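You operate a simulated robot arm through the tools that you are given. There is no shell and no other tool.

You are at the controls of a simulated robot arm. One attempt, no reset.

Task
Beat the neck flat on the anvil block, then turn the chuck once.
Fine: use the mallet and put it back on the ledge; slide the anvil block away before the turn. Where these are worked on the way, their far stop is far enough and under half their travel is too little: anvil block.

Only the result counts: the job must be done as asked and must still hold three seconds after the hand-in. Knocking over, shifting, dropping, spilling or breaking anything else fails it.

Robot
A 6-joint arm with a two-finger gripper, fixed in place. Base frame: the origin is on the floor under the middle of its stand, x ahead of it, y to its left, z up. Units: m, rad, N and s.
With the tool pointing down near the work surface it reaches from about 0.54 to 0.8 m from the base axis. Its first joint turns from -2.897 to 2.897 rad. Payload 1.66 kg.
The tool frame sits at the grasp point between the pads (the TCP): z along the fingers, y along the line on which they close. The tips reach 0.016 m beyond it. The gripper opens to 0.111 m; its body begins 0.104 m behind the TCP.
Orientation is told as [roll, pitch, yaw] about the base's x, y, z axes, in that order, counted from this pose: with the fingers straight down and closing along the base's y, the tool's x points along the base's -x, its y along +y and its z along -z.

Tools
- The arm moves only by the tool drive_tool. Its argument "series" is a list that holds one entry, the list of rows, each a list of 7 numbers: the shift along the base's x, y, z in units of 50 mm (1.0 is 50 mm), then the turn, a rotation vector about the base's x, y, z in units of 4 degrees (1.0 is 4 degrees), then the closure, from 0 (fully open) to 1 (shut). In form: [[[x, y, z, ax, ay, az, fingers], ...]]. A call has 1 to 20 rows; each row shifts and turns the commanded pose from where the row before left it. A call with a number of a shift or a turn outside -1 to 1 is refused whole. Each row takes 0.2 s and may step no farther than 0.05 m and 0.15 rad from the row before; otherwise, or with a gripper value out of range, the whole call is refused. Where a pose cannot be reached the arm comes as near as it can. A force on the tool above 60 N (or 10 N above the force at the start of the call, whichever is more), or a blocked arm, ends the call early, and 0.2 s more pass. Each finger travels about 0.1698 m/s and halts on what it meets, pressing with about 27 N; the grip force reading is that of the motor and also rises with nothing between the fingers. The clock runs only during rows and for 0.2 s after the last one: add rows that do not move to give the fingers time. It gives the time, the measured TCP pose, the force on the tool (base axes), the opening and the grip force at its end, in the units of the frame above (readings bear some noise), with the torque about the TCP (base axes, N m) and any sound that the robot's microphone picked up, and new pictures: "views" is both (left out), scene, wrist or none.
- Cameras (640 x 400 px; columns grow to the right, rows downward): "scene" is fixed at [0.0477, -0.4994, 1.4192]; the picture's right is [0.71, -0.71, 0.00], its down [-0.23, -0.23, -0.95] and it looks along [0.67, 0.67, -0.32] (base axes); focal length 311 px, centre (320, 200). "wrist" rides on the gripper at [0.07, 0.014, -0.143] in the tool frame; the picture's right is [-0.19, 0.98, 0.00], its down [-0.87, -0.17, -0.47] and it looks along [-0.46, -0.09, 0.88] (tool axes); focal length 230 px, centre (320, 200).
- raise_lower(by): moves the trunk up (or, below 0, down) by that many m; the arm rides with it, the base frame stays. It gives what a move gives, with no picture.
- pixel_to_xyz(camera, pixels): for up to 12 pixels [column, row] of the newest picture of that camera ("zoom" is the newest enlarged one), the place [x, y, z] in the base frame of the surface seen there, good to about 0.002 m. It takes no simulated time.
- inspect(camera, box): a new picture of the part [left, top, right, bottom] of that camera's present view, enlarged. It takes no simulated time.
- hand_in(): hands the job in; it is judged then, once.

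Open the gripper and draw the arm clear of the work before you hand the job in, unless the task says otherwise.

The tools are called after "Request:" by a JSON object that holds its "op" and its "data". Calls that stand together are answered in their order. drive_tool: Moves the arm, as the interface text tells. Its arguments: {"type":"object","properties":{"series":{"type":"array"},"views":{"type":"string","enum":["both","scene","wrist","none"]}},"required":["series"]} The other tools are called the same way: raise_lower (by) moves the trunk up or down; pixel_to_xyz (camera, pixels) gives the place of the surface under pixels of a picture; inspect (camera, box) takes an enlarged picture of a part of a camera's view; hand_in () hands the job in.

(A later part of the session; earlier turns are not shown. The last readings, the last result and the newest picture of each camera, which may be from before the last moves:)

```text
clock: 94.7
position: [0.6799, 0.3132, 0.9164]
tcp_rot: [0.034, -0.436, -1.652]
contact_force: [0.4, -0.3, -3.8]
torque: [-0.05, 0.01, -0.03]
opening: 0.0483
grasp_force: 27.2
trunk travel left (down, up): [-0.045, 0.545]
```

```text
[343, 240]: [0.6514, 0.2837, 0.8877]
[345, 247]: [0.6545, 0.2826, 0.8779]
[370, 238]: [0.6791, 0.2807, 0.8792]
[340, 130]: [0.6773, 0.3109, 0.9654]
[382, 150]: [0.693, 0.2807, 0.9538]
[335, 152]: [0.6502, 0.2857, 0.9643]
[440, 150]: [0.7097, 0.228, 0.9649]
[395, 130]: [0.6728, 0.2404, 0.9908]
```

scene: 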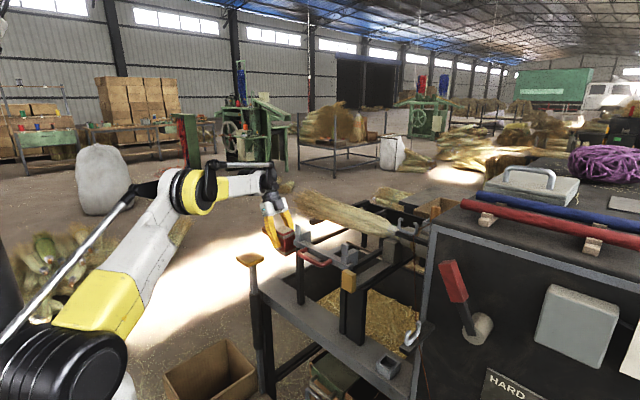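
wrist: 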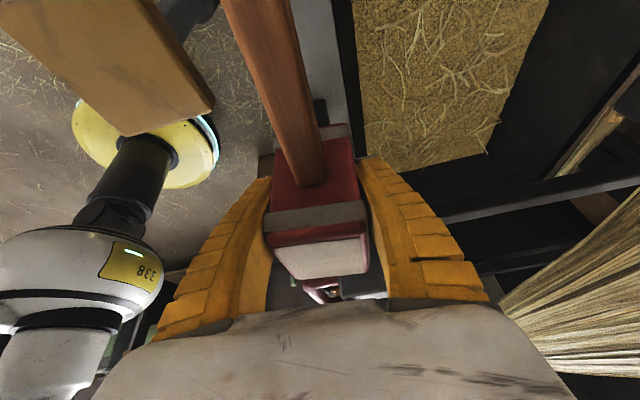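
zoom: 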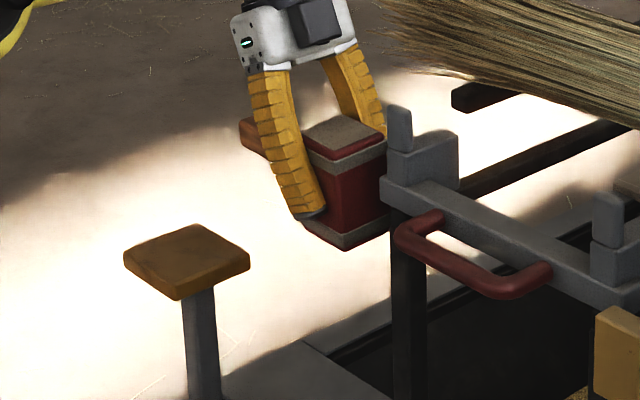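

Head bottom is 40 mm below the TCP, head centre (-4,-6) mm from it. I descend to just above the ledge at about the original spot.

Request:
{"op": "drive_tool", "data": {"series": [[[0.1, -0.04, -0.7, 0, 0, 0, 1], [0, 0, -0.7, 0, 0, 0, 1], [0, 0, -0.7, 0, 0, 0, 1], [0, 0, -0.7, 0, 0, 0, 1], [0, 0, -0.5, 0, 0, 0, 1], [0, 0, 0, 0, 0, 0, 1]]]}}

Request:
{"op": "inspect", "data": {"camera": "scene", "box": [240, 230, 320, 320]}}

```text
clock: 96.1
position: [0.6856, 0.3104, 0.7534]
tcp_rot: [0.034, -0.433, -1.65]
contact_force: [-0.4, 0.4, -3.2]
torque: [-0.04, 0.02, 0.0]
opening: 0.0483
grasp_force: 26.8
trunk travel left (down, up): [-0.045, 0.545]
```

scene: 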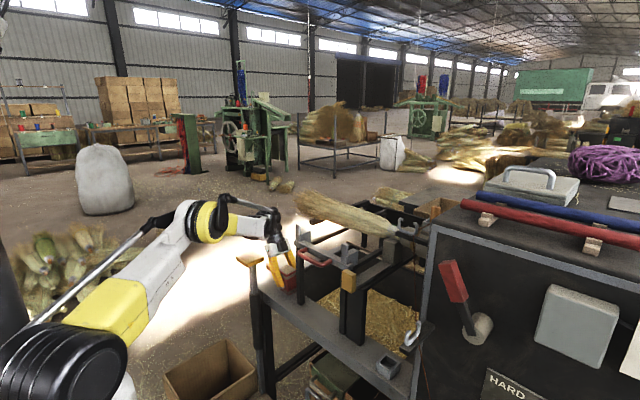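
wrist: 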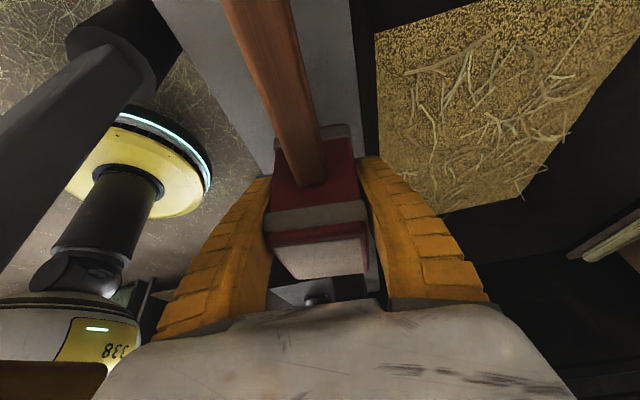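

```text
4.44 times, centred on (280, 275) of scene
```

zoom: 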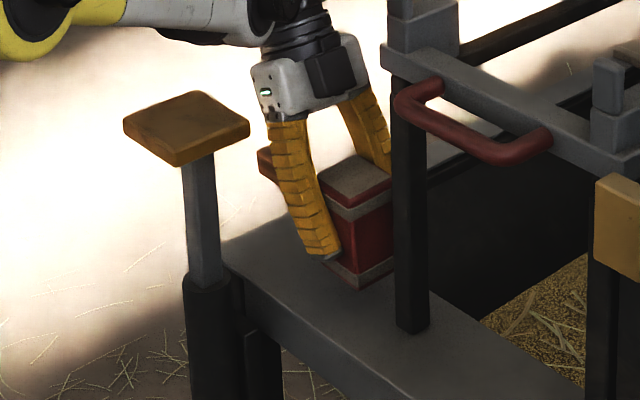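

About 27 mm remain; I lower in small steps until the ledge carries it.

Request:
{"op": "drive_tool", "data": {"series": [[[0, 0, -0.2, 0, 0, 0, 1], [0, 0, -0.2, 0, 0, 0, 1], [0, 0, -0.1, 0, 0, 0, 1], [0, 0, -0.06, 0, 0, 0, 1], [0, 0, 0, 0, 0, 0, 1]]], "views": "wrist"}}

Request:
{"op": "inspect", "data": {"camera": "scene", "box": [240, 230, 320, 320]}}

```text
clock: 97.3
position: [0.6855, 0.3117, 0.7247]
tcp_rot: [0.036, -0.434, -1.652]
contact_force: [6.5, -4.8, 17.4]
torque: [0.31, 0.1, -0.08]
opening: 0.0512
grasp_force: 26.4
trunk travel left (down, up): [-0.045, 0.545]
```

wrist: 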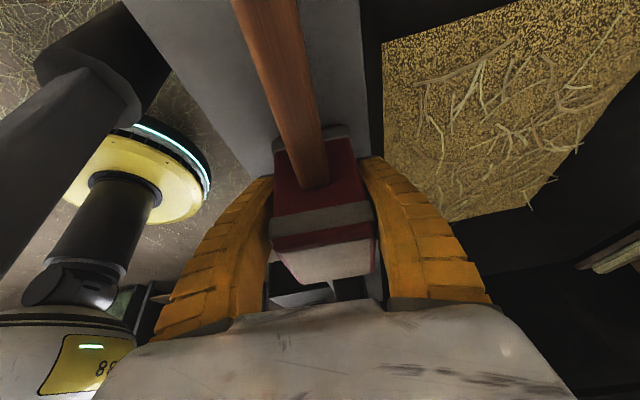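

```text
4.44 times, centred on (280, 275) of scene
```

zoom: 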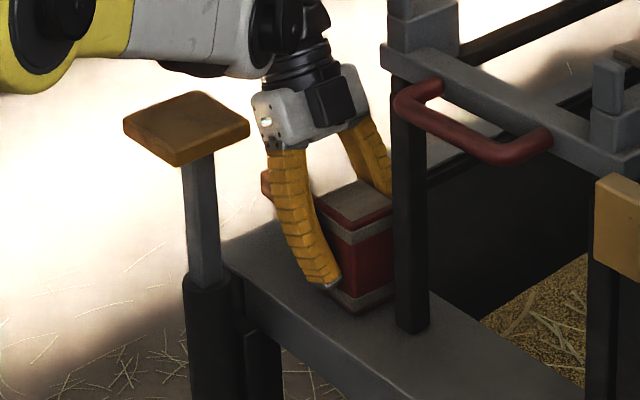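

The ledge carries the mallet (17 N). I unload by 2 mm and open the fingers slowly.

Request:
{"op": "drive_tool", "data": {"series": [[[0, 0, 0.05, 0, 0, 0, 1], [0, 0, 0, 0, 0, 0, 0.5], [0, 0, 0, 0, 0, 0, 0.42], [0, 0, 0, 0, 0, 0, 0.4]]], "views": "wrist"}}

Request:
{"op": "inspect", "data": {"camera": "scene", "box": [240, 230, 320, 320]}}

```text
clock: 98.3
position: [0.6846, 0.3126, 0.7269]
tcp_rot: [0.035, -0.434, -1.649]
contact_force: [0.0, 0.1, 0.7]
torque: [0.01, -0.02, 0.0]
opening: 0.0683
grasp_force: 1.3
trunk travel left (down, up): [-0.045, 0.545]
```

wrist: 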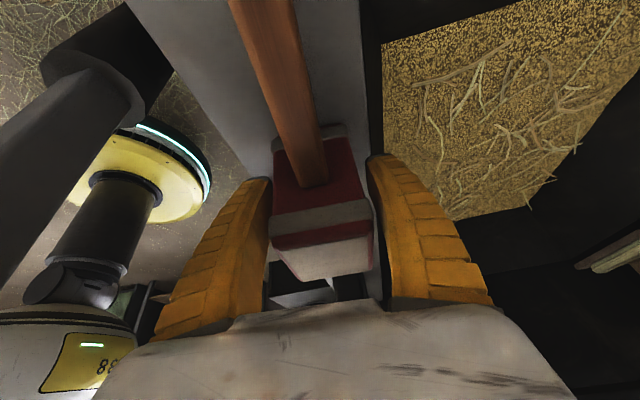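

```text
4.44 times, centred on (280, 275) of scene
```

zoom: 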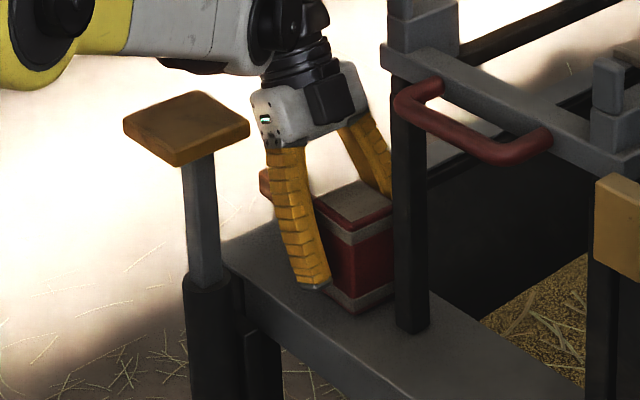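

The mallet stands on the ledge, released. I rise vertically, undo the lean, and travel to the front of the anvil knob with closed fingers.

Request:
{"op": "drive_tool", "data": {"series": [[[0, 0, 0.3, 0, 0, 0, 0.4], [0, 0, 0.7, 0, 0, 0, 0.4], [0, 0, 0.8, 0, 0, 0, 0.4], [0, 0, 0.8, 0, 0, 0, 0.4], [0, 0, 0.8, 0, 0, 0, 0.4], [0, 0, 0.8, 0, 0, 0, 0.4], [0, 0, 0.8, 0, 0, 0, 0.4], [0, 0, 0.8, 0, 0, 0, 0.4], [0, 0, 0, 0, 0, 0, 0.4]]]}}

Request:
{"op": "inspect", "data": {"camera": "scene", "box": [240, 230, 320, 320]}}

```text
clock: 100.3
position: [0.6821, 0.311, 1.013]
tcp_rot: [0.034, -0.434, -1.651]
contact_force: [0.0, -0.2, 0.8]
torque: [0.05, 0.02, 0.04]
opening: 0.0683
grasp_force: 1.0
trunk travel left (down, up): [-0.045, 0.545]
```

scene: 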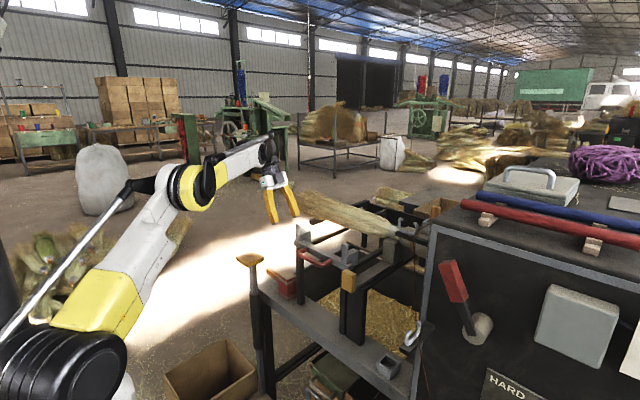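
wrist: 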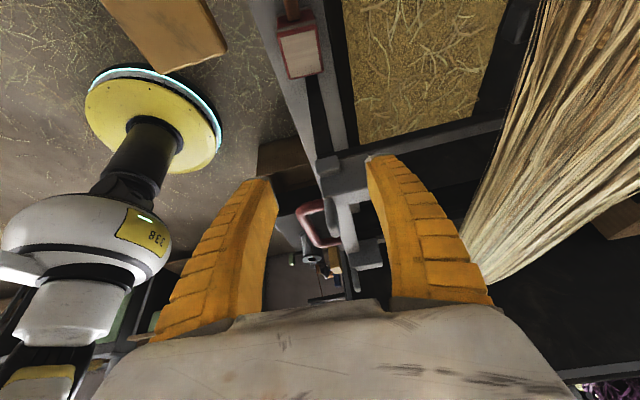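

```text
4.44 times, centred on (280, 275) of scene
```

zoom: 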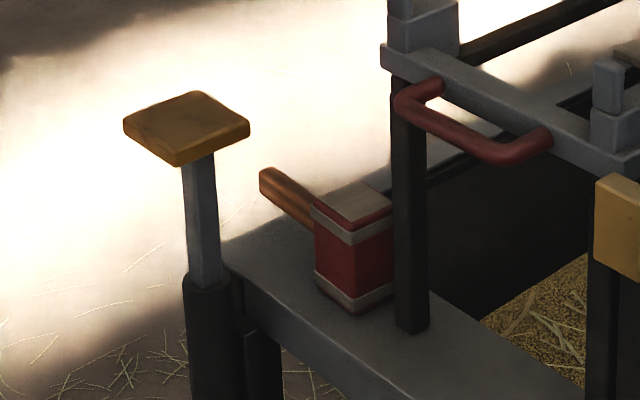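

The mallet stands well on the ledge. I raise the trunk back to its start height and travel to the anvil knob.

Request:
{"op": "raise_lower", "data": {"by": 0.08}}

Request:
{"op": "drive_tool", "data": {"series": [[[-0.2, -0.65, 0, 1, 0, 0, 0.6], [-0.2, -0.65, 0, 1, 0, 0, 0.8], [-0.2, -0.65, 0, 1, 0, 0, 1], [-0.2, -0.65, 0, 1, 0, 0, 1], [-0.2, -0.65, 0, 1, 0, 0, 1], [-0.2, -0.65, 0, 1, 0, 0, 1], [-0.2, -0.65, 0, 0.25, 0, 0, 1], [-0.2, -0.65, 0, 0, 0, 1, 1], [-0.2, -0.65, 0, 0, 0, 0.1, 1], [-0.2, -0.65, 0, 0, 0, 0, 1], [-0.15, -0.16, 0, 0, 0, 0, 1], [0, 0, 0, 0, 0, 0, 1]]]}}

```text
clock: 101.4
position: [0.6833, 0.3108, 1.0929]
tcp_rot: [0.033, -0.435, -1.65]
contact_force: [-0.2, 0.6, 0.0]
torque: [-0.05, 0.0, -0.02]
opening: 0.0684
grasp_force: 0.5
trunk travel left (down, up): [-0.125, 0.465]
```

```text
clock: 104.0
position: [0.5742, -0.0228, 1.0944]
tcp_rot: [0.0, 0.001, -1.566]
contact_force: [-0.3, 0.1, 0.6]
torque: [0.01, 0.0, -0.02]
opening: 0.0
grasp_force: 27.4
trunk travel left (down, up): [-0.125, 0.465]
```

scene: 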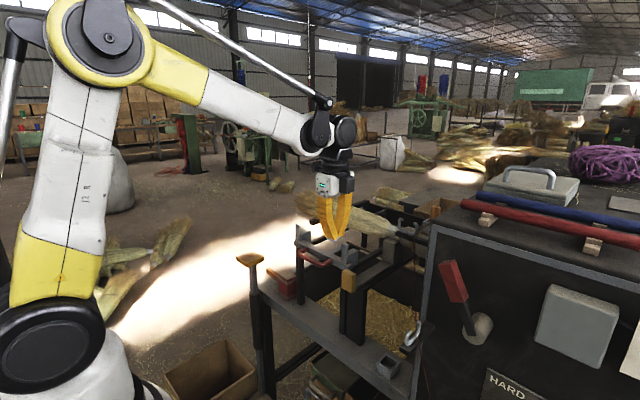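
wrist: 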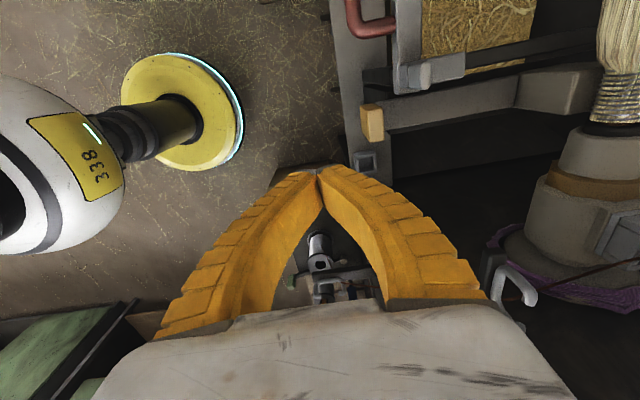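

The closed fingers are in front of the knob at (371,122); I measure the knob's current place.

Request:
{"op": "pixel_to_xyz", "data": {"camera": "wrist", "pixels": [[371, 110], [366, 125], [376, 130], [364, 112], [380, 108], [425, 75], [455, 65], [395, 20]]}}

```text
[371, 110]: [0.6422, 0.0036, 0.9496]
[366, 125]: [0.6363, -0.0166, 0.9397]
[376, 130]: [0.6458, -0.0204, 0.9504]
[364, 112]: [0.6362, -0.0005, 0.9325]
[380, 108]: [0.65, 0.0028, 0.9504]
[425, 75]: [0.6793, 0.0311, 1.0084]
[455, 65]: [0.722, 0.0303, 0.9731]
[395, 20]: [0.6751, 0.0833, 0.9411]
```

The knob's front face is at x 0.636. I descend in front of it and push it away in +x.

Request:
{"op": "drive_tool", "data": {"series": [[[0, 0, -0.8, 0, 0, 0, 1], [0, 0, -0.8, 0, 0, 0, 1], [0, 0, -0.8, 0, 0, 0, 1], [0, 0, -0.8, 0, 0, 0, 1], [0, 0, 0, 0, 0, 0, 1], [0.3, 0, 0, 0, 0, 0, 1], [0.3, 0, 0, 0, 0, 0, 1], [0.2, 0, 0, 0, 0, 0, 1], [0, 0, 0, 0, 0, 0, 1]]]}}

```text
clock: 106.0
position: [0.6164, -0.0231, 0.9343]
tcp_rot: [0.0, 0.001, -1.565]
contact_force: [-3.3, 1.6, 0.7]
torque: [-0.01, -0.02, 0.02]
opening: 0.0
grasp_force: 27.6
trunk travel left (down, up): [-0.125, 0.465]
```

scene: 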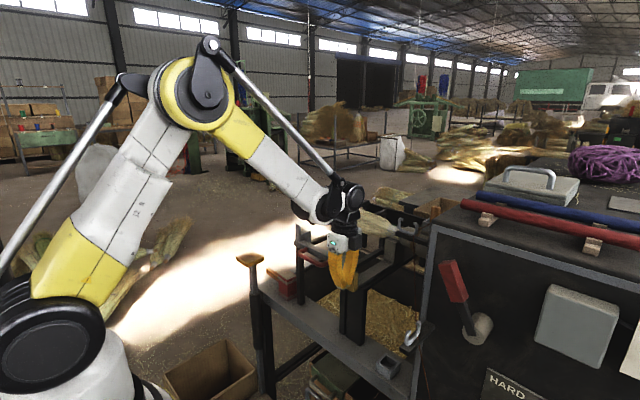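
wrist: 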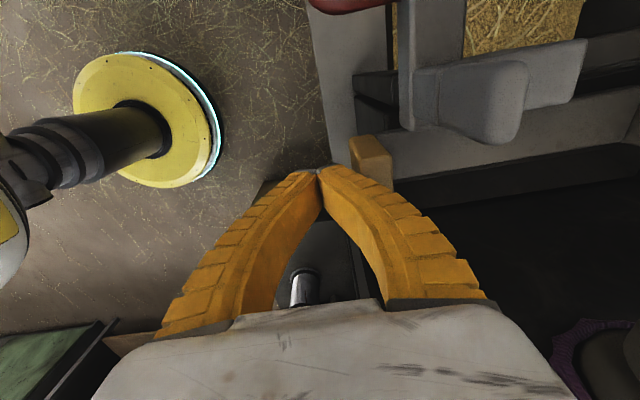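

Contact is made (3 N). I push the knob on in +x.

Request:
{"op": "drive_tool", "data": {"series": [[[0.25, 0, 0, 0, 0, 0, 1], [0.25, 0, 0, 0, 0, 0, 1], [0.25, 0, 0, 0, 0, 0, 1], [0.25, 0, 0, 0, 0, 0, 1], [0.25, 0, 0, 0, 0, 0, 1], [0.25, 0, 0, 0, 0, 0, 1], [0, 0, 0, 0, 0, 0, 1]]]}}

```text
clock: 107.6
position: [0.691, -0.0238, 0.9325]
tcp_rot: [0.0, 0.0, -1.566]
contact_force: [-1.9, -1.3, 3.4]
torque: [0.01, -0.12, -0.04]
opening: 0.0
grasp_force: 26.8
trunk travel left (down, up): [-0.125, 0.465]
```

scene: 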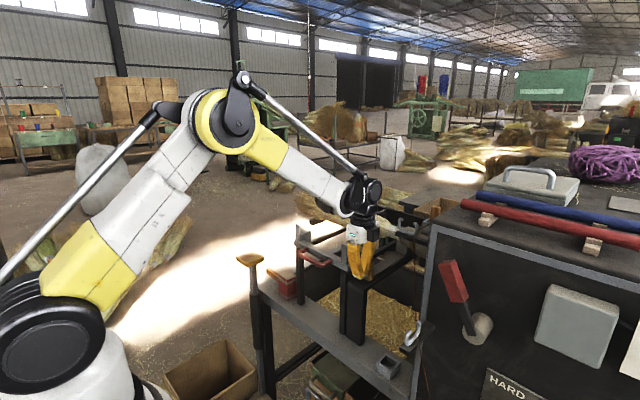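
wrist: 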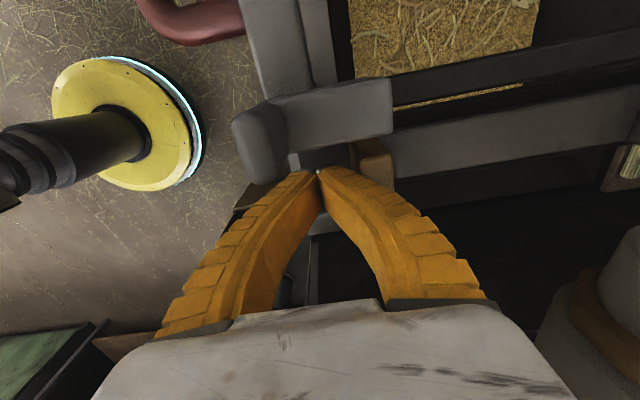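

It slides easily and the fork stays clear. I keep pushing until the far stop is felt.

Request:
{"op": "drive_tool", "data": {"series": [[[0.2, 0, 0, 0, 0, 0, 1], [0.2, 0, 0, 0, 0, 0, 1], [0.2, 0, 0, 0, 0, 0, 1], [0.2, 0, 0, 0, 0, 0, 1], [0.15, 0, 0, 0, 0, 0, 1], [0.15, 0, 0, 0, 0, 0, 1], [0, 0, 0, 0, 0, 0, 1]]]}}

```text
clock: 109.0
position: [0.7343, -0.0227, 0.9299]
tcp_rot: [-0.012, 0.001, -1.567]
contact_force: [-21.7, 0.3, -4.9]
torque: [0.02, -0.28, -0.06]
opening: 0.0
grasp_force: 26.7
trunk travel left (down, up): [-0.125, 0.465]
stopped in row 6: the force on the tool passed its limit at 75 N (the readings are from after the stop); the commanded pose is now the measured one
```

scene: 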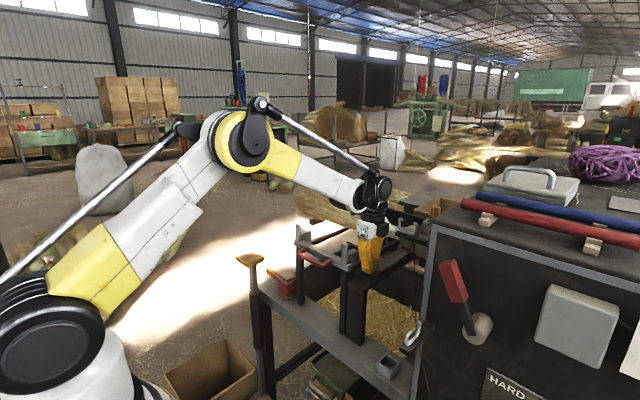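
wrist: 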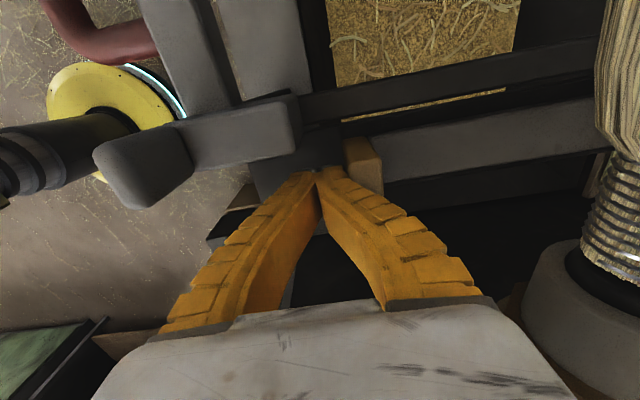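

The anvil has reached its far stop (75 N peak). I back off, rise, and verify from above where the block rests.

Request:
{"op": "drive_tool", "data": {"series": [[[-0.4, 0, 0, 0, 0, 0, 1], [-0.3, 0, 0, 0, 0, 0, 1], [-0.1, 0, 0.8, 0, 0, 0, 1], [-0.1, 0, 0.9, 0, 0, 0, 1], [0, 0, 0.9, 0, 0, 0, 0.5], [0, 0, 0.9, 0, 0, 0, 0], [0, 0, 0.9, 0, 0, 0, 0], [0, 0, 0, 0, 0, 0, 0]]]}}

Request:
{"op": "inspect", "data": {"camera": "wrist", "box": [280, 60, 560, 260]}}

```text
clock: 110.8
position: [0.6945, -0.022, 1.154]
tcp_rot: [-0.011, -0.002, -1.565]
contact_force: [-0.3, 0.5, 1.0]
torque: [0.0, -0.02, -0.02]
opening: 0.1111
grasp_force: 0.0
trunk travel left (down, up): [-0.125, 0.465]
```

scene: 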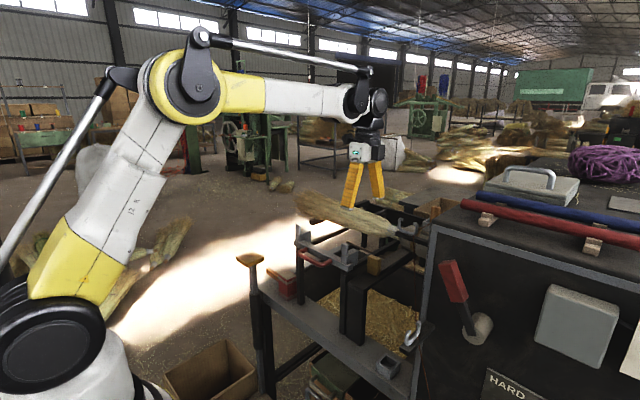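
wrist: 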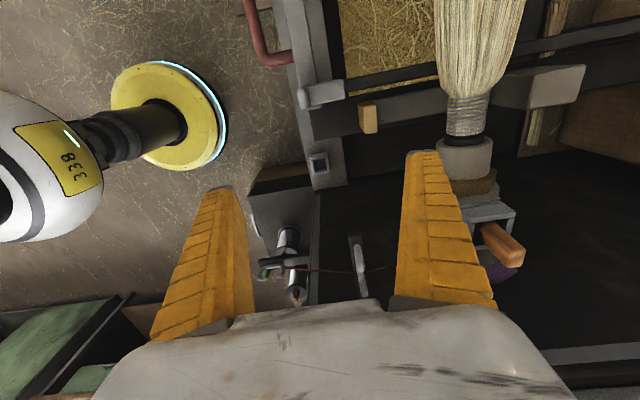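

```text
2.00 times, centred on (420, 160) of wrist
```

zoom: 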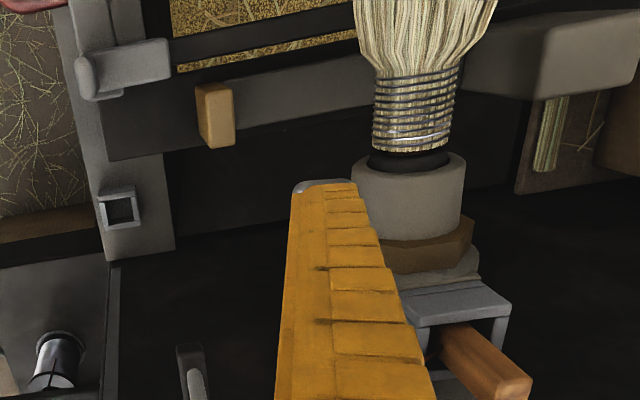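

I confirm the block's and knob's place and measure the peg and box on the chuck from here.

Request:
{"op": "pixel_to_xyz", "data": {"camera": "wrist", "pixels": [[540, 85], [575, 80], [368, 115], [505, 245], [515, 255], [485, 230], [490, 210], [470, 215], [465, 155], [480, 185], [440, 155], [510, 212]]}}

Request:
{"op": "inspect", "data": {"camera": "wrist", "box": [430, 140, 550, 290]}}

```text
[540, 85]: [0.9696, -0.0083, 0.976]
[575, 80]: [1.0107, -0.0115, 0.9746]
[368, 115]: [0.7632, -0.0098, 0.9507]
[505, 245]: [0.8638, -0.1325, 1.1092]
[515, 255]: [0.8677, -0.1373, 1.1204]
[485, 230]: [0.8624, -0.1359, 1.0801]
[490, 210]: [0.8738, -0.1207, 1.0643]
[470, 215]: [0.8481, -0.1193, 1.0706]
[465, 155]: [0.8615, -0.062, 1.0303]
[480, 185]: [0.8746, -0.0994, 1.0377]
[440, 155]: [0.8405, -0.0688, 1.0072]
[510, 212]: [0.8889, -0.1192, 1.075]
```

```text
2.67 times, centred on (490, 215) of wrist
```

zoom: 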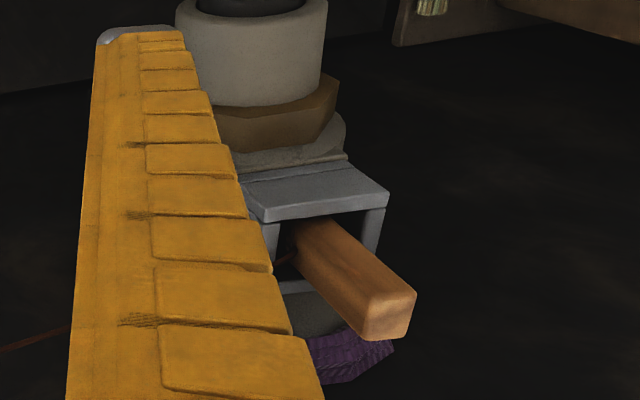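

The block is back at x≈0.95–1.01 and the knob at 0.754, so the anvil is fully away. Next is the chuck: I raise the trunk, turn the tool to yaw 0 with a 24° forward tilt and come near the peg.

Request:
{"op": "raise_lower", "data": {"by": 0.12}}

Request:
{"op": "drive_tool", "data": {"series": [[[0, -0.06, 0, 0, 0, 1, 0], [0, -0.06, 0, 0, 0, 1, 0], [0, -0.06, 0, 0, 0, 1, 0], [0, -0.06, 0, 0, 0, 1, 0], [0, -0.06, 0, 0, 0, 1, 0], [0, -0.06, 0, 0, 0, 1, 0], [0, -0.06, 0, 0, 0, 1, 0], [0, -0.06, 0, 0, 0, 1, 0], [0, -0.06, 0, 0, 0, 1, 0], [0, -0.06, 0, 0, 0, 1, 0], [0, -0.06, 0, 0, 0, 1, 0], [0, -0.06, 0, 0, 0, 1, 0], [0, -0.06, 0, 0, 0, 1, 0], [0, -0.06, 0, 0, 0, 1, 0], [0, -0.06, 0, 0, 0, 1, 0], [0, -0.06, 0, 0, 0, 1, 0], [0, -0.06, 0, 0, 0, 1, 0], [0, -0.06, 0, 0, 0, 1, 0], [0, -0.06, 0, 0, 0, 1, 0], [0, -0.06, 0, 0, 0, 1, 0]]], "views": "none"}}

Request:
{"op": "drive_tool", "data": {"series": [[[0.1, -0.2, 0, 0, 0, 1, 0], [0.1, -0.2, 0, 0, 0, 1, 0], [0.1, -0.1, 0, 0, 0, 0.45, 0], [0.1, 0, 0, 0, -1, 0, 0.3], [0.1, 0, 0, 0, -1, 0, 0.5], [0.1, 0, 0, 0, -1, 0, 0.6], [0.1, 0, 0, 0, -1, 0, 0.6], [0.1, 0, 0, 0, -1, 0, 0.6], [0.1, 0, 0, 0, -1, 0, 0.6], [0, 0, 0, 0, 0, 0, 0.6]]]}}

```text
clock: 112.3
position: [0.6937, -0.0202, 1.2717]
tcp_rot: [-0.011, -0.001, -1.564]
contact_force: [-0.5, -1.0, -0.6]
torque: [0.01, 0.0, -0.02]
opening: 0.1106
grasp_force: 0.0
trunk travel left (down, up): [-0.245, 0.345]
```

```text
clock: 116.5
position: [0.6923, -0.0817, 1.2712]
tcp_rot: [-0.014, 0.001, -0.168]
contact_force: [0.5, -0.2, 0.0]
torque: [-0.02, -0.02, -0.01]
opening: 0.1111
grasp_force: 0.0
trunk travel left (down, up): [-0.245, 0.345]
```

```text
clock: 118.7
position: [0.7376, -0.1078, 1.2727]
tcp_rot: [-0.012, -0.421, 0.001]
contact_force: [0.2, 0.8, -0.1]
torque: [0.01, -0.01, -0.02]
opening: 0.0467
grasp_force: 1.9
trunk travel left (down, up): [-0.245, 0.345]
```

scene: 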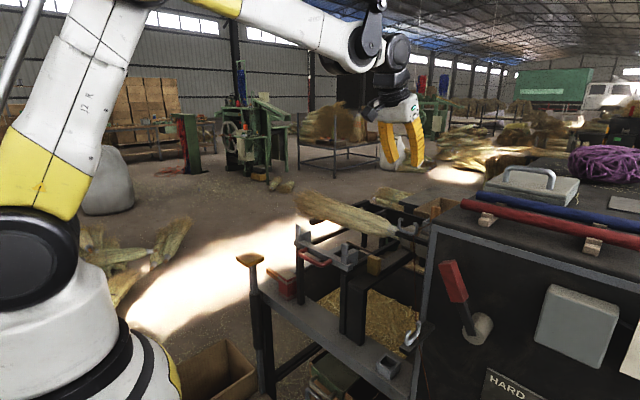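
wrist: 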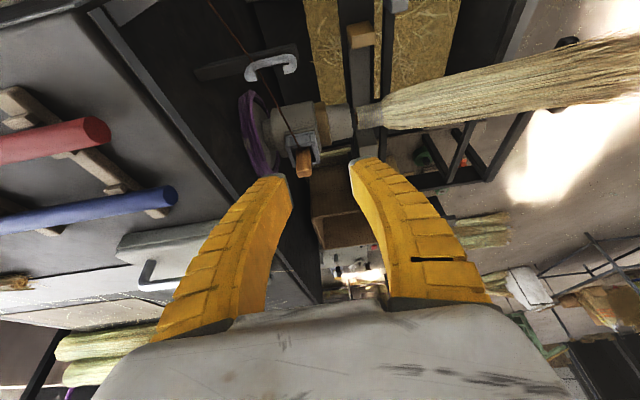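

The peg is seen at (303,160) ahead. I advance to above the peg with a 4.5 cm opening.

Request:
{"op": "drive_tool", "data": {"series": [[[0.67, -0.17, -0.36, 0, 0, 0, 0.6], [0.67, -0.17, -0.36, 0, 0, 0, 0.6], [0.67, -0.17, -0.36, 0, 0, 0, 0.6], [0.5, -0.17, -0.2, 0, 0, 0, 0.6], [0, 0, 0, 0, 0, 0, 0.6]]]}}

Request:
{"op": "inspect", "data": {"camera": "wrist", "box": [180, 60, 420, 260]}}

```text
clock: 119.9
position: [0.8626, -0.1406, 1.2081]
tcp_rot: [-0.014, -0.419, 0.003]
contact_force: [0.1, -0.4, -1.2]
torque: [0.01, 0.03, 0.02]
opening: 0.0468
grasp_force: 1.9
trunk travel left (down, up): [-0.245, 0.345]
```

scene: 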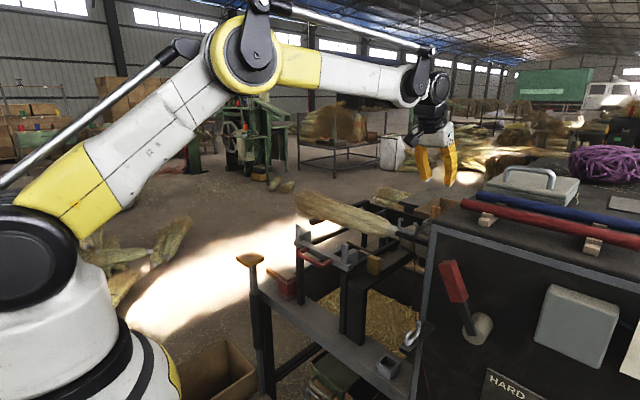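
wrist: 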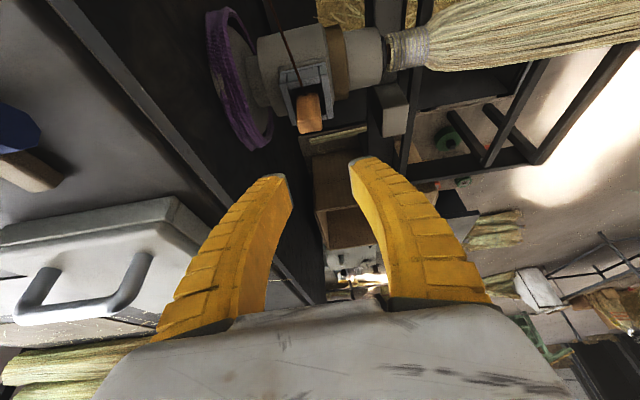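

```text
2.00 times, centred on (300, 160) of wrist
```

zoom: 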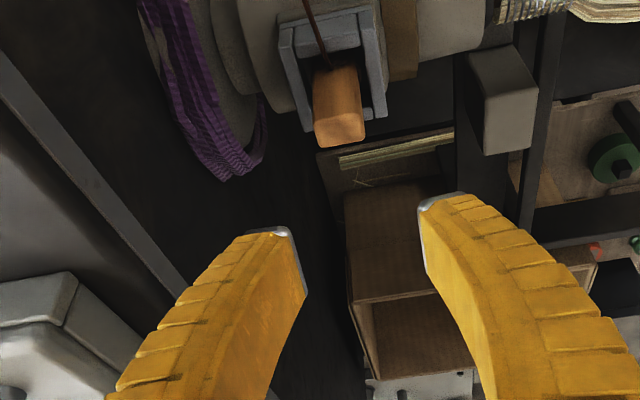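

I zoom in more on the peg and clevis and measure them.

Request:
{"op": "inspect", "data": {"camera": "wrist", "box": [260, 50, 360, 150]}}

Request:
{"op": "pixel_to_xyz", "data": {"camera": "wrist", "pixels": [[308, 122], [308, 128], [303, 98], [312, 98], [322, 115], [326, 75], [290, 85], [365, 60], [390, 75], [405, 50], [300, 60], [240, 60]]}}

```text
4.00 times, centred on (310, 100) of wrist
```

zoom: 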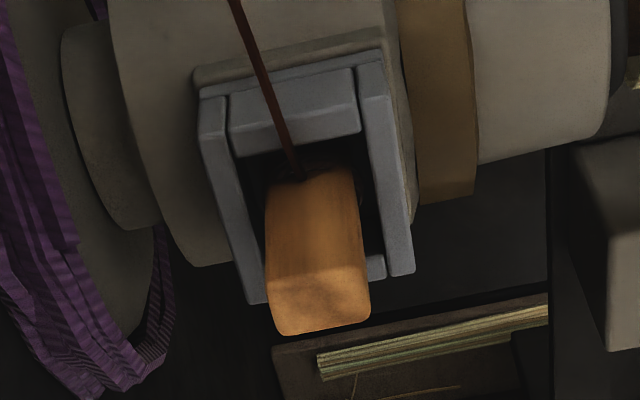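

```text
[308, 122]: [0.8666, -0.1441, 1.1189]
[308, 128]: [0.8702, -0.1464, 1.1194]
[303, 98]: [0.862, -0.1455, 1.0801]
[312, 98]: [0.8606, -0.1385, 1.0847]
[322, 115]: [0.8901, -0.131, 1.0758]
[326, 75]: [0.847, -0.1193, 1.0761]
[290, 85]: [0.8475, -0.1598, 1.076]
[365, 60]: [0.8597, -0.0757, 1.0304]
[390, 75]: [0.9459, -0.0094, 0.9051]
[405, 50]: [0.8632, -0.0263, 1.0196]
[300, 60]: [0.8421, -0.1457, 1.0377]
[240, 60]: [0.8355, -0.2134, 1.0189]
```

The peg (x 0.861–0.882, y -0.152…-0.132, top z 1.119) stands in a square collar on the chuck. I lower the open fingers over its upper end from above, staying clear of the wire.

Request:
{"op": "drive_tool", "data": {"series": [[[0.08, -0.02, -0.5, 0, 0, 0, 0.6], [0.08, -0.02, -0.5, 0, 0, 0, 0.6], [0, 0, -0.5, 0, 0, 0, 0.6], [0, 0, -0.5, 0, 0, 0, 0.6], [0, 0, 0, 0, 0, 0, 0.6]]]}}

Request:
{"op": "inspect", "data": {"camera": "wrist", "box": [180, 60, 420, 260]}}

```text
clock: 121.1
position: [0.8712, -0.1419, 1.1073]
tcp_rot: [-0.011, -0.42, 0.003]
contact_force: [-0.7, -0.4, 0.6]
torque: [-0.02, 0.03, -0.01]
opening: 0.0467
grasp_force: 1.5
trunk travel left (down, up): [-0.245, 0.345]
```

scene: 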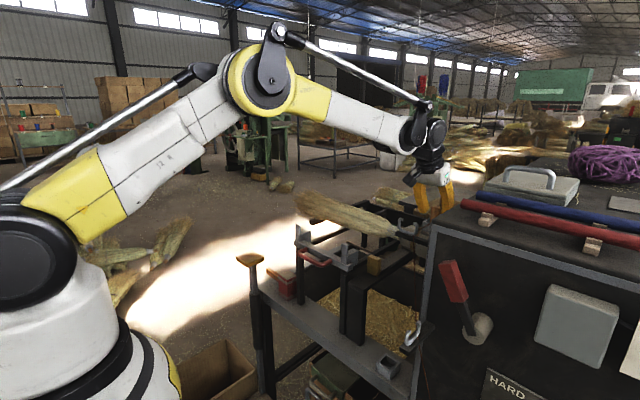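
wrist: 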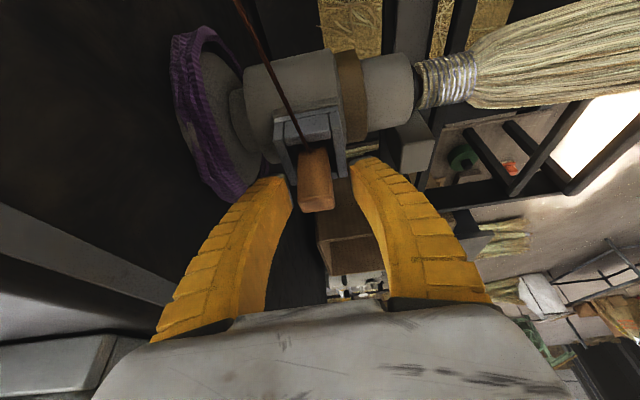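

```text
2.00 times, centred on (300, 160) of wrist
```

zoom: 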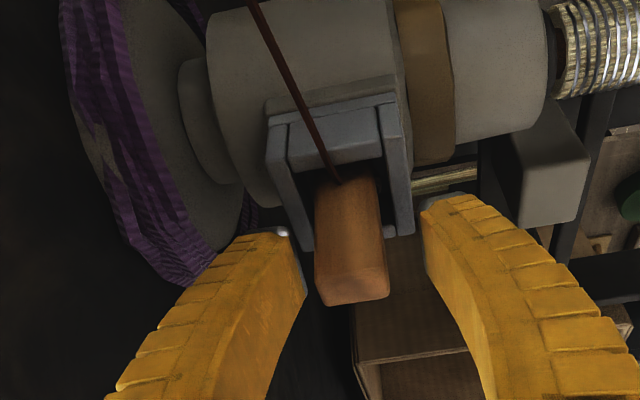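

The peg stands between the fingers. I close on it and try a small turn (3 cm at the peg) with the top moving away from me, watching the forces.

Request:
{"op": "drive_tool", "data": {"series": [[[0, 0, 0, 0, 0, 0, 0.75], [0, 0, 0, 0, 0, 0, 0.85], [0, 0, 0, 0, 0, 0, 1], [0, 0, 0, 0, 0, 0, 1]]], "views": "wrist"}}

Request:
{"op": "drive_tool", "data": {"series": [[[0.14, 0, 0, 0, 0, 0, 1], [0.14, 0, -0.02, 0, 0, 0, 1], [0.14, 0, -0.03, 0, 0, 0, 1], [0.14, 0, -0.04, 0, 0, 0, 1], [0, 0, 0, 0, 0, 0, 1]]]}}

```text
clock: 122.1
position: [0.8709, -0.1416, 1.1074]
tcp_rot: [-0.013, -0.419, 0.0]
contact_force: [0.0, 0.1, -0.4]
torque: [-0.03, 0.02, 0.01]
opening: 0.0181
grasp_force: 27.3
trunk travel left (down, up): [-0.245, 0.345]
```

wrist: 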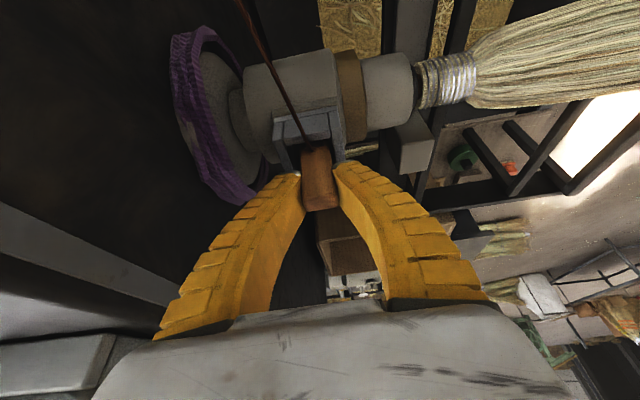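

```text
clock: 123.3
position: [0.898, -0.1418, 1.1054]
tcp_rot: [-0.013, -0.421, 0.0]
contact_force: [-15.4, -2.0, 3.7]
torque: [-0.03, 0.62, 0.05]
opening: 0.0204
grasp_force: 27.2
trunk travel left (down, up): [-0.245, 0.345]
```

scene: 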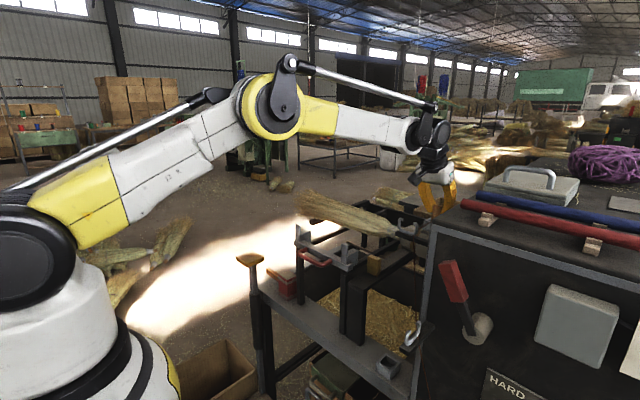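
wrist: 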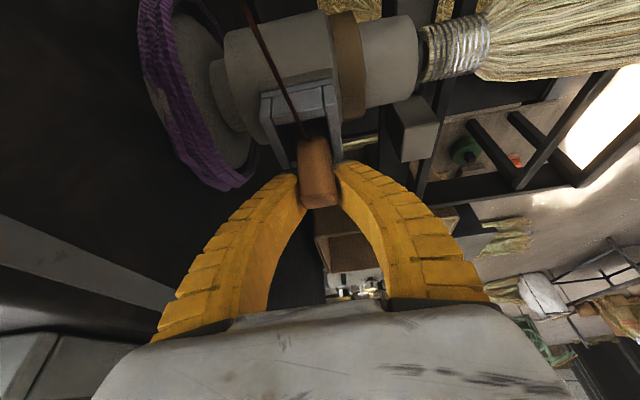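

A reaction of 15 N builds up. I zoom in to see whether the chuck or only the peg has moved.

Request:
{"op": "inspect", "data": {"camera": "wrist", "box": [200, 40, 400, 230]}}

Request:
{"op": "pixel_to_xyz", "data": {"camera": "wrist", "pixels": [[333, 95], [268, 105], [318, 195], [312, 165], [320, 150], [335, 150], [300, 100], [290, 60]]}}

```text
2.11 times, centred on (300, 135) of wrist
```

zoom: 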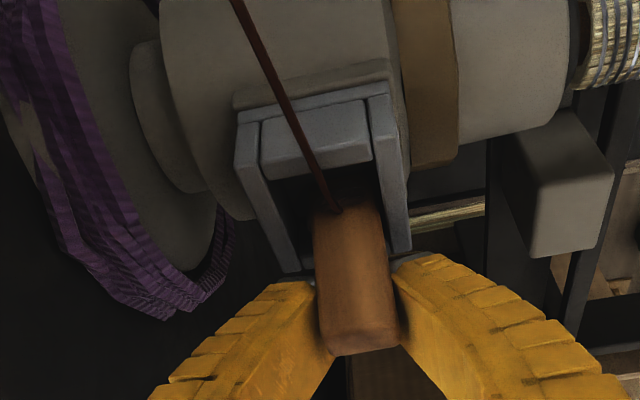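

```text
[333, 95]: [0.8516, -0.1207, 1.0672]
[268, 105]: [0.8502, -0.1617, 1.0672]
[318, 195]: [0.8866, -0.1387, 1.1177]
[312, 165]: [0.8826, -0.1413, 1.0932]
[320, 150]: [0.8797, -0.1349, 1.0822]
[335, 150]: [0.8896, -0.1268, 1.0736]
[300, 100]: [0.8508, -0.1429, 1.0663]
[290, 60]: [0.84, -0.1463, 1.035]
```

The peg has tilted about 11° inside its collar, so it is not rigid with the collar. I move it back upright and compare the chuck from the same pose.

Request:
{"op": "drive_tool", "data": {"series": [[[-0.14, 0, 0.02, 0, 0, 0, 1], [-0.14, 0, 0.02, 0, 0, 0, 1], [-0.14, 0, 0.02, 0, 0, 0, 1], [-0.14, 0, 0.02, 0, 0, 0, 1], [0, 0, 0, 0, 0, 0, 1]]]}}

Request:
{"op": "inspect", "data": {"camera": "wrist", "box": [180, 60, 420, 260]}}

Request:
{"op": "pixel_to_xyz", "data": {"camera": "wrist", "pixels": [[308, 160], [312, 190], [316, 200], [335, 110], [278, 120], [300, 120], [300, 90], [290, 75], [350, 70], [385, 80]]}}

```text
clock: 124.5
position: [0.8723, -0.1402, 1.108]
tcp_rot: [-0.013, -0.418, 0.002]
contact_force: [11.7, 0.3, 1.7]
torque: [0.07, -0.57, -0.04]
opening: 0.0157
grasp_force: 26.6
trunk travel left (down, up): [-0.245, 0.345]
```

scene: 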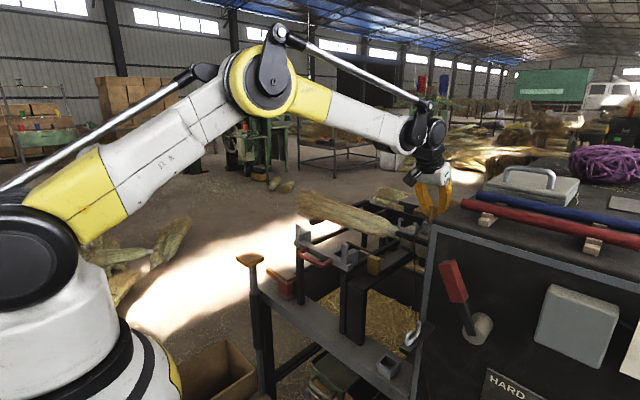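
wrist: 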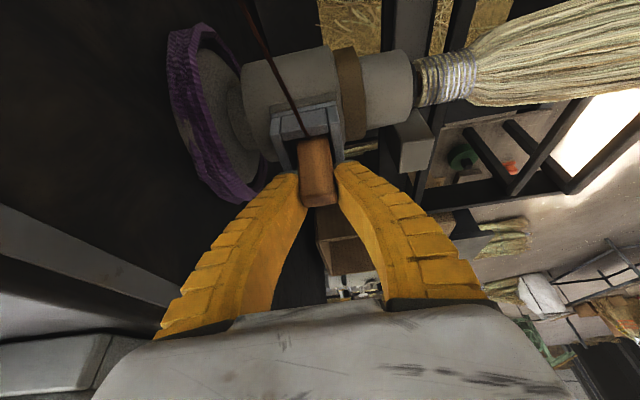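

```text
2.00 times, centred on (300, 160) of wrist
```

zoom: 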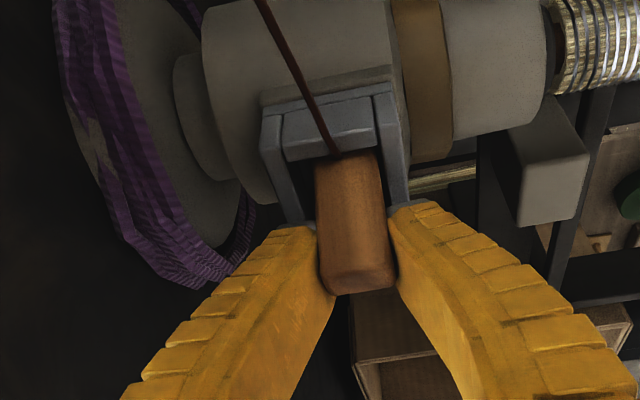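

```text
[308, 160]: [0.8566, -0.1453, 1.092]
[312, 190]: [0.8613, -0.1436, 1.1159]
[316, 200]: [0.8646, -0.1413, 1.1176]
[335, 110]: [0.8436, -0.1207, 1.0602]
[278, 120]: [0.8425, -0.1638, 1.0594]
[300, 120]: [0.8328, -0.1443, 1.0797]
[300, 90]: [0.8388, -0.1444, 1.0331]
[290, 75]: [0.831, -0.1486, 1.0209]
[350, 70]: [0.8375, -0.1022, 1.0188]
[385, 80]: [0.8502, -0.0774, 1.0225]
```

I query the collar's rim corners now to work out the chuck's actual angle.

Request:
{"op": "pixel_to_xyz", "data": {"camera": "wrist", "pixels": [[337, 107], [329, 108], [341, 130], [343, 150], [342, 158], [275, 122], [281, 145], [290, 166], [270, 118], [345, 155]]}}

Request:
{"op": "inspect", "data": {"camera": "wrist", "box": [260, 90, 360, 190]}}

```text
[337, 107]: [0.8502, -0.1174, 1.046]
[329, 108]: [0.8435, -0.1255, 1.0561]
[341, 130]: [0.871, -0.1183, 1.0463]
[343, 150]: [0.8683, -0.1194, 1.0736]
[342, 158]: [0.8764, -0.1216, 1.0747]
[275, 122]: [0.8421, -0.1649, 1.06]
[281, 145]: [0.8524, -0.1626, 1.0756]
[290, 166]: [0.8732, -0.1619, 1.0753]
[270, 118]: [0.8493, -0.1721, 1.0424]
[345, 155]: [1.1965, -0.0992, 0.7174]
```

```text
4.00 times, centred on (310, 140) of wrist
```

zoom: 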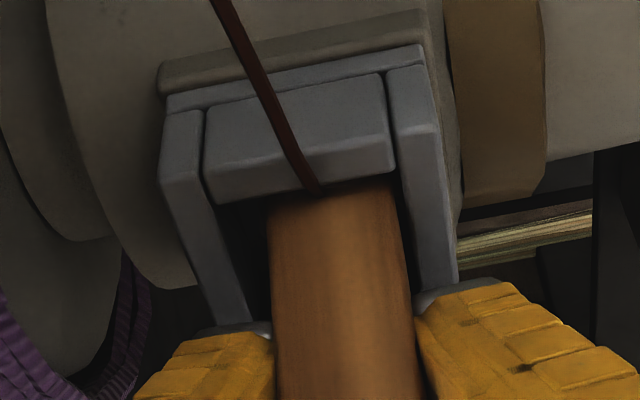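

The collar's rim is still level, so the chuck itself did not turn; the peg is just the loose wire anchor in its socket. I relax it back to where it stood and let go gently.

Request:
{"op": "drive_tool", "data": {"series": [[[0.08, 0, 0, 0, 0, 0, 1], [0.06, 0, 0, 0, 0, 0, 1], [0, 0, 0, 0, 0, 0, 1]]], "views": "wrist"}}

```text
clock: 125.3
position: [0.88, -0.1416, 1.1079]
tcp_rot: [-0.011, -0.42, 0.002]
contact_force: [1.3, 0.2, 0.2]
torque: [0.01, 0.01, 0.01]
opening: 0.0166
grasp_force: 26.8
trunk travel left (down, up): [-0.245, 0.345]
```

wrist: 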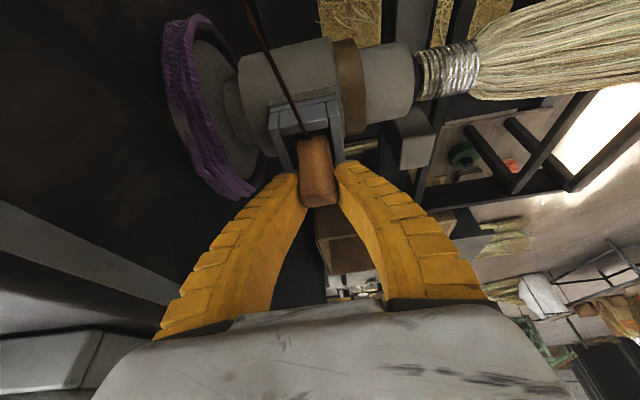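

The load is gone (1 N). I open and look at the peg's stance.

Request:
{"op": "drive_tool", "data": {"series": [[[0, 0, 0, 0, 0, 0, 0.8], [0, 0, 0, 0, 0, 0, 0.6], [0, 0, 0, 0, 0, 0, 0.6]]], "views": "wrist"}}

Request:
{"op": "inspect", "data": {"camera": "wrist", "box": [160, 10, 420, 210]}}

Request:
{"op": "pixel_to_xyz", "data": {"camera": "wrist", "pixels": [[313, 150], [315, 180], [318, 200], [300, 105], [337, 100], [350, 90], [355, 60], [345, 110]]}}

```text
clock: 126.1
position: [0.8781, -0.1416, 1.1093]
tcp_rot: [-0.015, -0.418, 0.001]
contact_force: [-0.1, 0.8, 0.2]
torque: [0.01, -0.02, -0.02]
opening: 0.0467
grasp_force: 1.6
trunk travel left (down, up): [-0.245, 0.345]
```

wrist: 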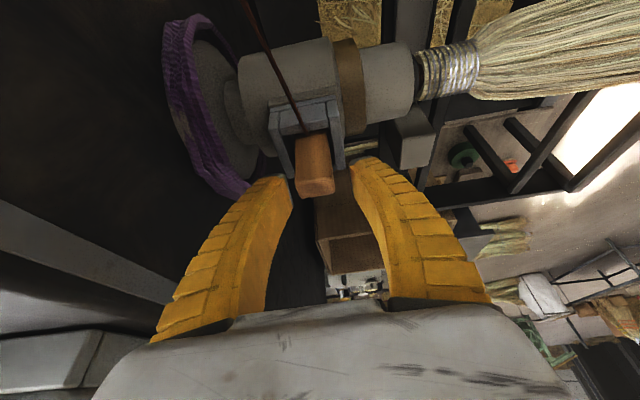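

```text
2.00 times, centred on (290, 110) of wrist
```

zoom: 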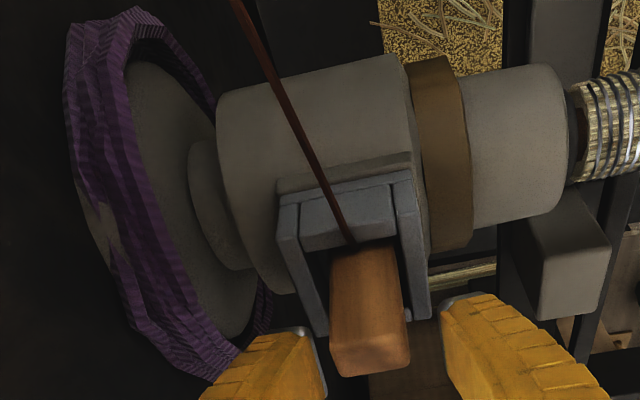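

```text
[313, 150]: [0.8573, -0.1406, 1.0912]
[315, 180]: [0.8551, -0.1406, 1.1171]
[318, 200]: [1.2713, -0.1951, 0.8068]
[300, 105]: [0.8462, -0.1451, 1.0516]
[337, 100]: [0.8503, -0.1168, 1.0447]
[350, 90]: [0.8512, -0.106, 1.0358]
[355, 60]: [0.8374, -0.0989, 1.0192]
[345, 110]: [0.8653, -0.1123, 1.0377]
```

The peg stands upright in its socket again. Before more attempts I look for the chuck's real turning handle: the brown collar, the purple-wrapped wheel and the padded post.

Request:
{"op": "inspect", "data": {"camera": "wrist", "box": [155, 5, 255, 205]}}

Request:
{"op": "inspect", "data": {"camera": "wrist", "box": [320, 20, 440, 160]}}

Request:
{"op": "inspect", "data": {"camera": "scene", "box": [200, 240, 340, 400]}}

Request:
{"op": "pixel_to_xyz", "data": {"camera": "wrist", "pixels": [[180, 30], [195, 60], [215, 60], [205, 100], [240, 120], [250, 180], [230, 160], [260, 70], [172, 60], [200, 20], [350, 75], [362, 75]]}}

```text
2.00 times, centred on (205, 105) of wrist
```

zoom: 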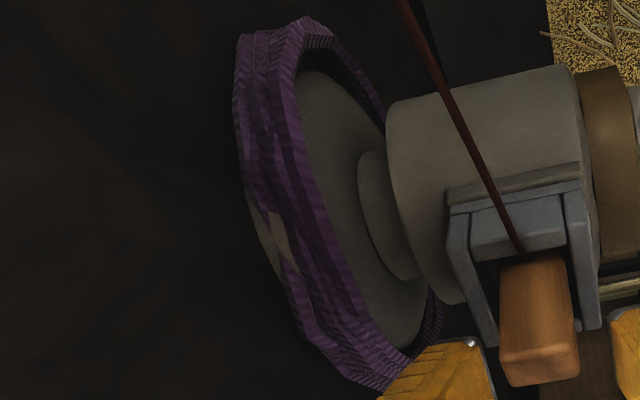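

```text
2.86 times, centred on (380, 90) of wrist
```

zoom: 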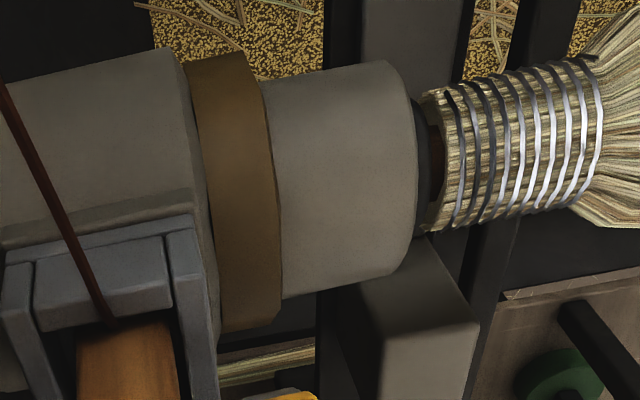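

```text
2.50 times, centred on (270, 320) of scene
```

zoom: 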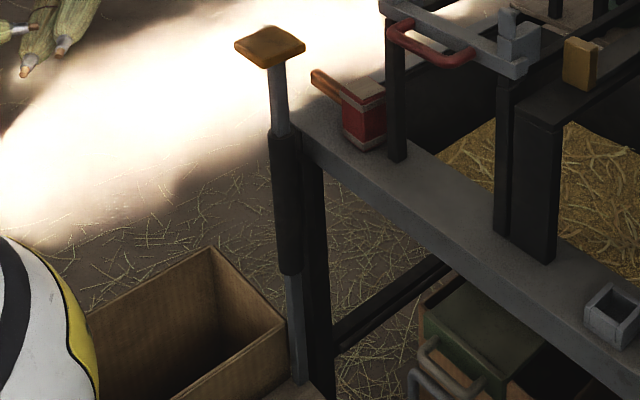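

```text
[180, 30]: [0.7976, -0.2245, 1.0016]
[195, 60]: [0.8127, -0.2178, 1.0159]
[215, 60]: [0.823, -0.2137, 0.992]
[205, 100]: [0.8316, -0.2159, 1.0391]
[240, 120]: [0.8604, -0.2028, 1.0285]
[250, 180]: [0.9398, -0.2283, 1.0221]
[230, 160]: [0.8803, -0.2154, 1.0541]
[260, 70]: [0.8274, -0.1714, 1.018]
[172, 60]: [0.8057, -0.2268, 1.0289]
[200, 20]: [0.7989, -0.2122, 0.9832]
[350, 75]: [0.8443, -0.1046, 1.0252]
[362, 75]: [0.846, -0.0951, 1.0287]
```

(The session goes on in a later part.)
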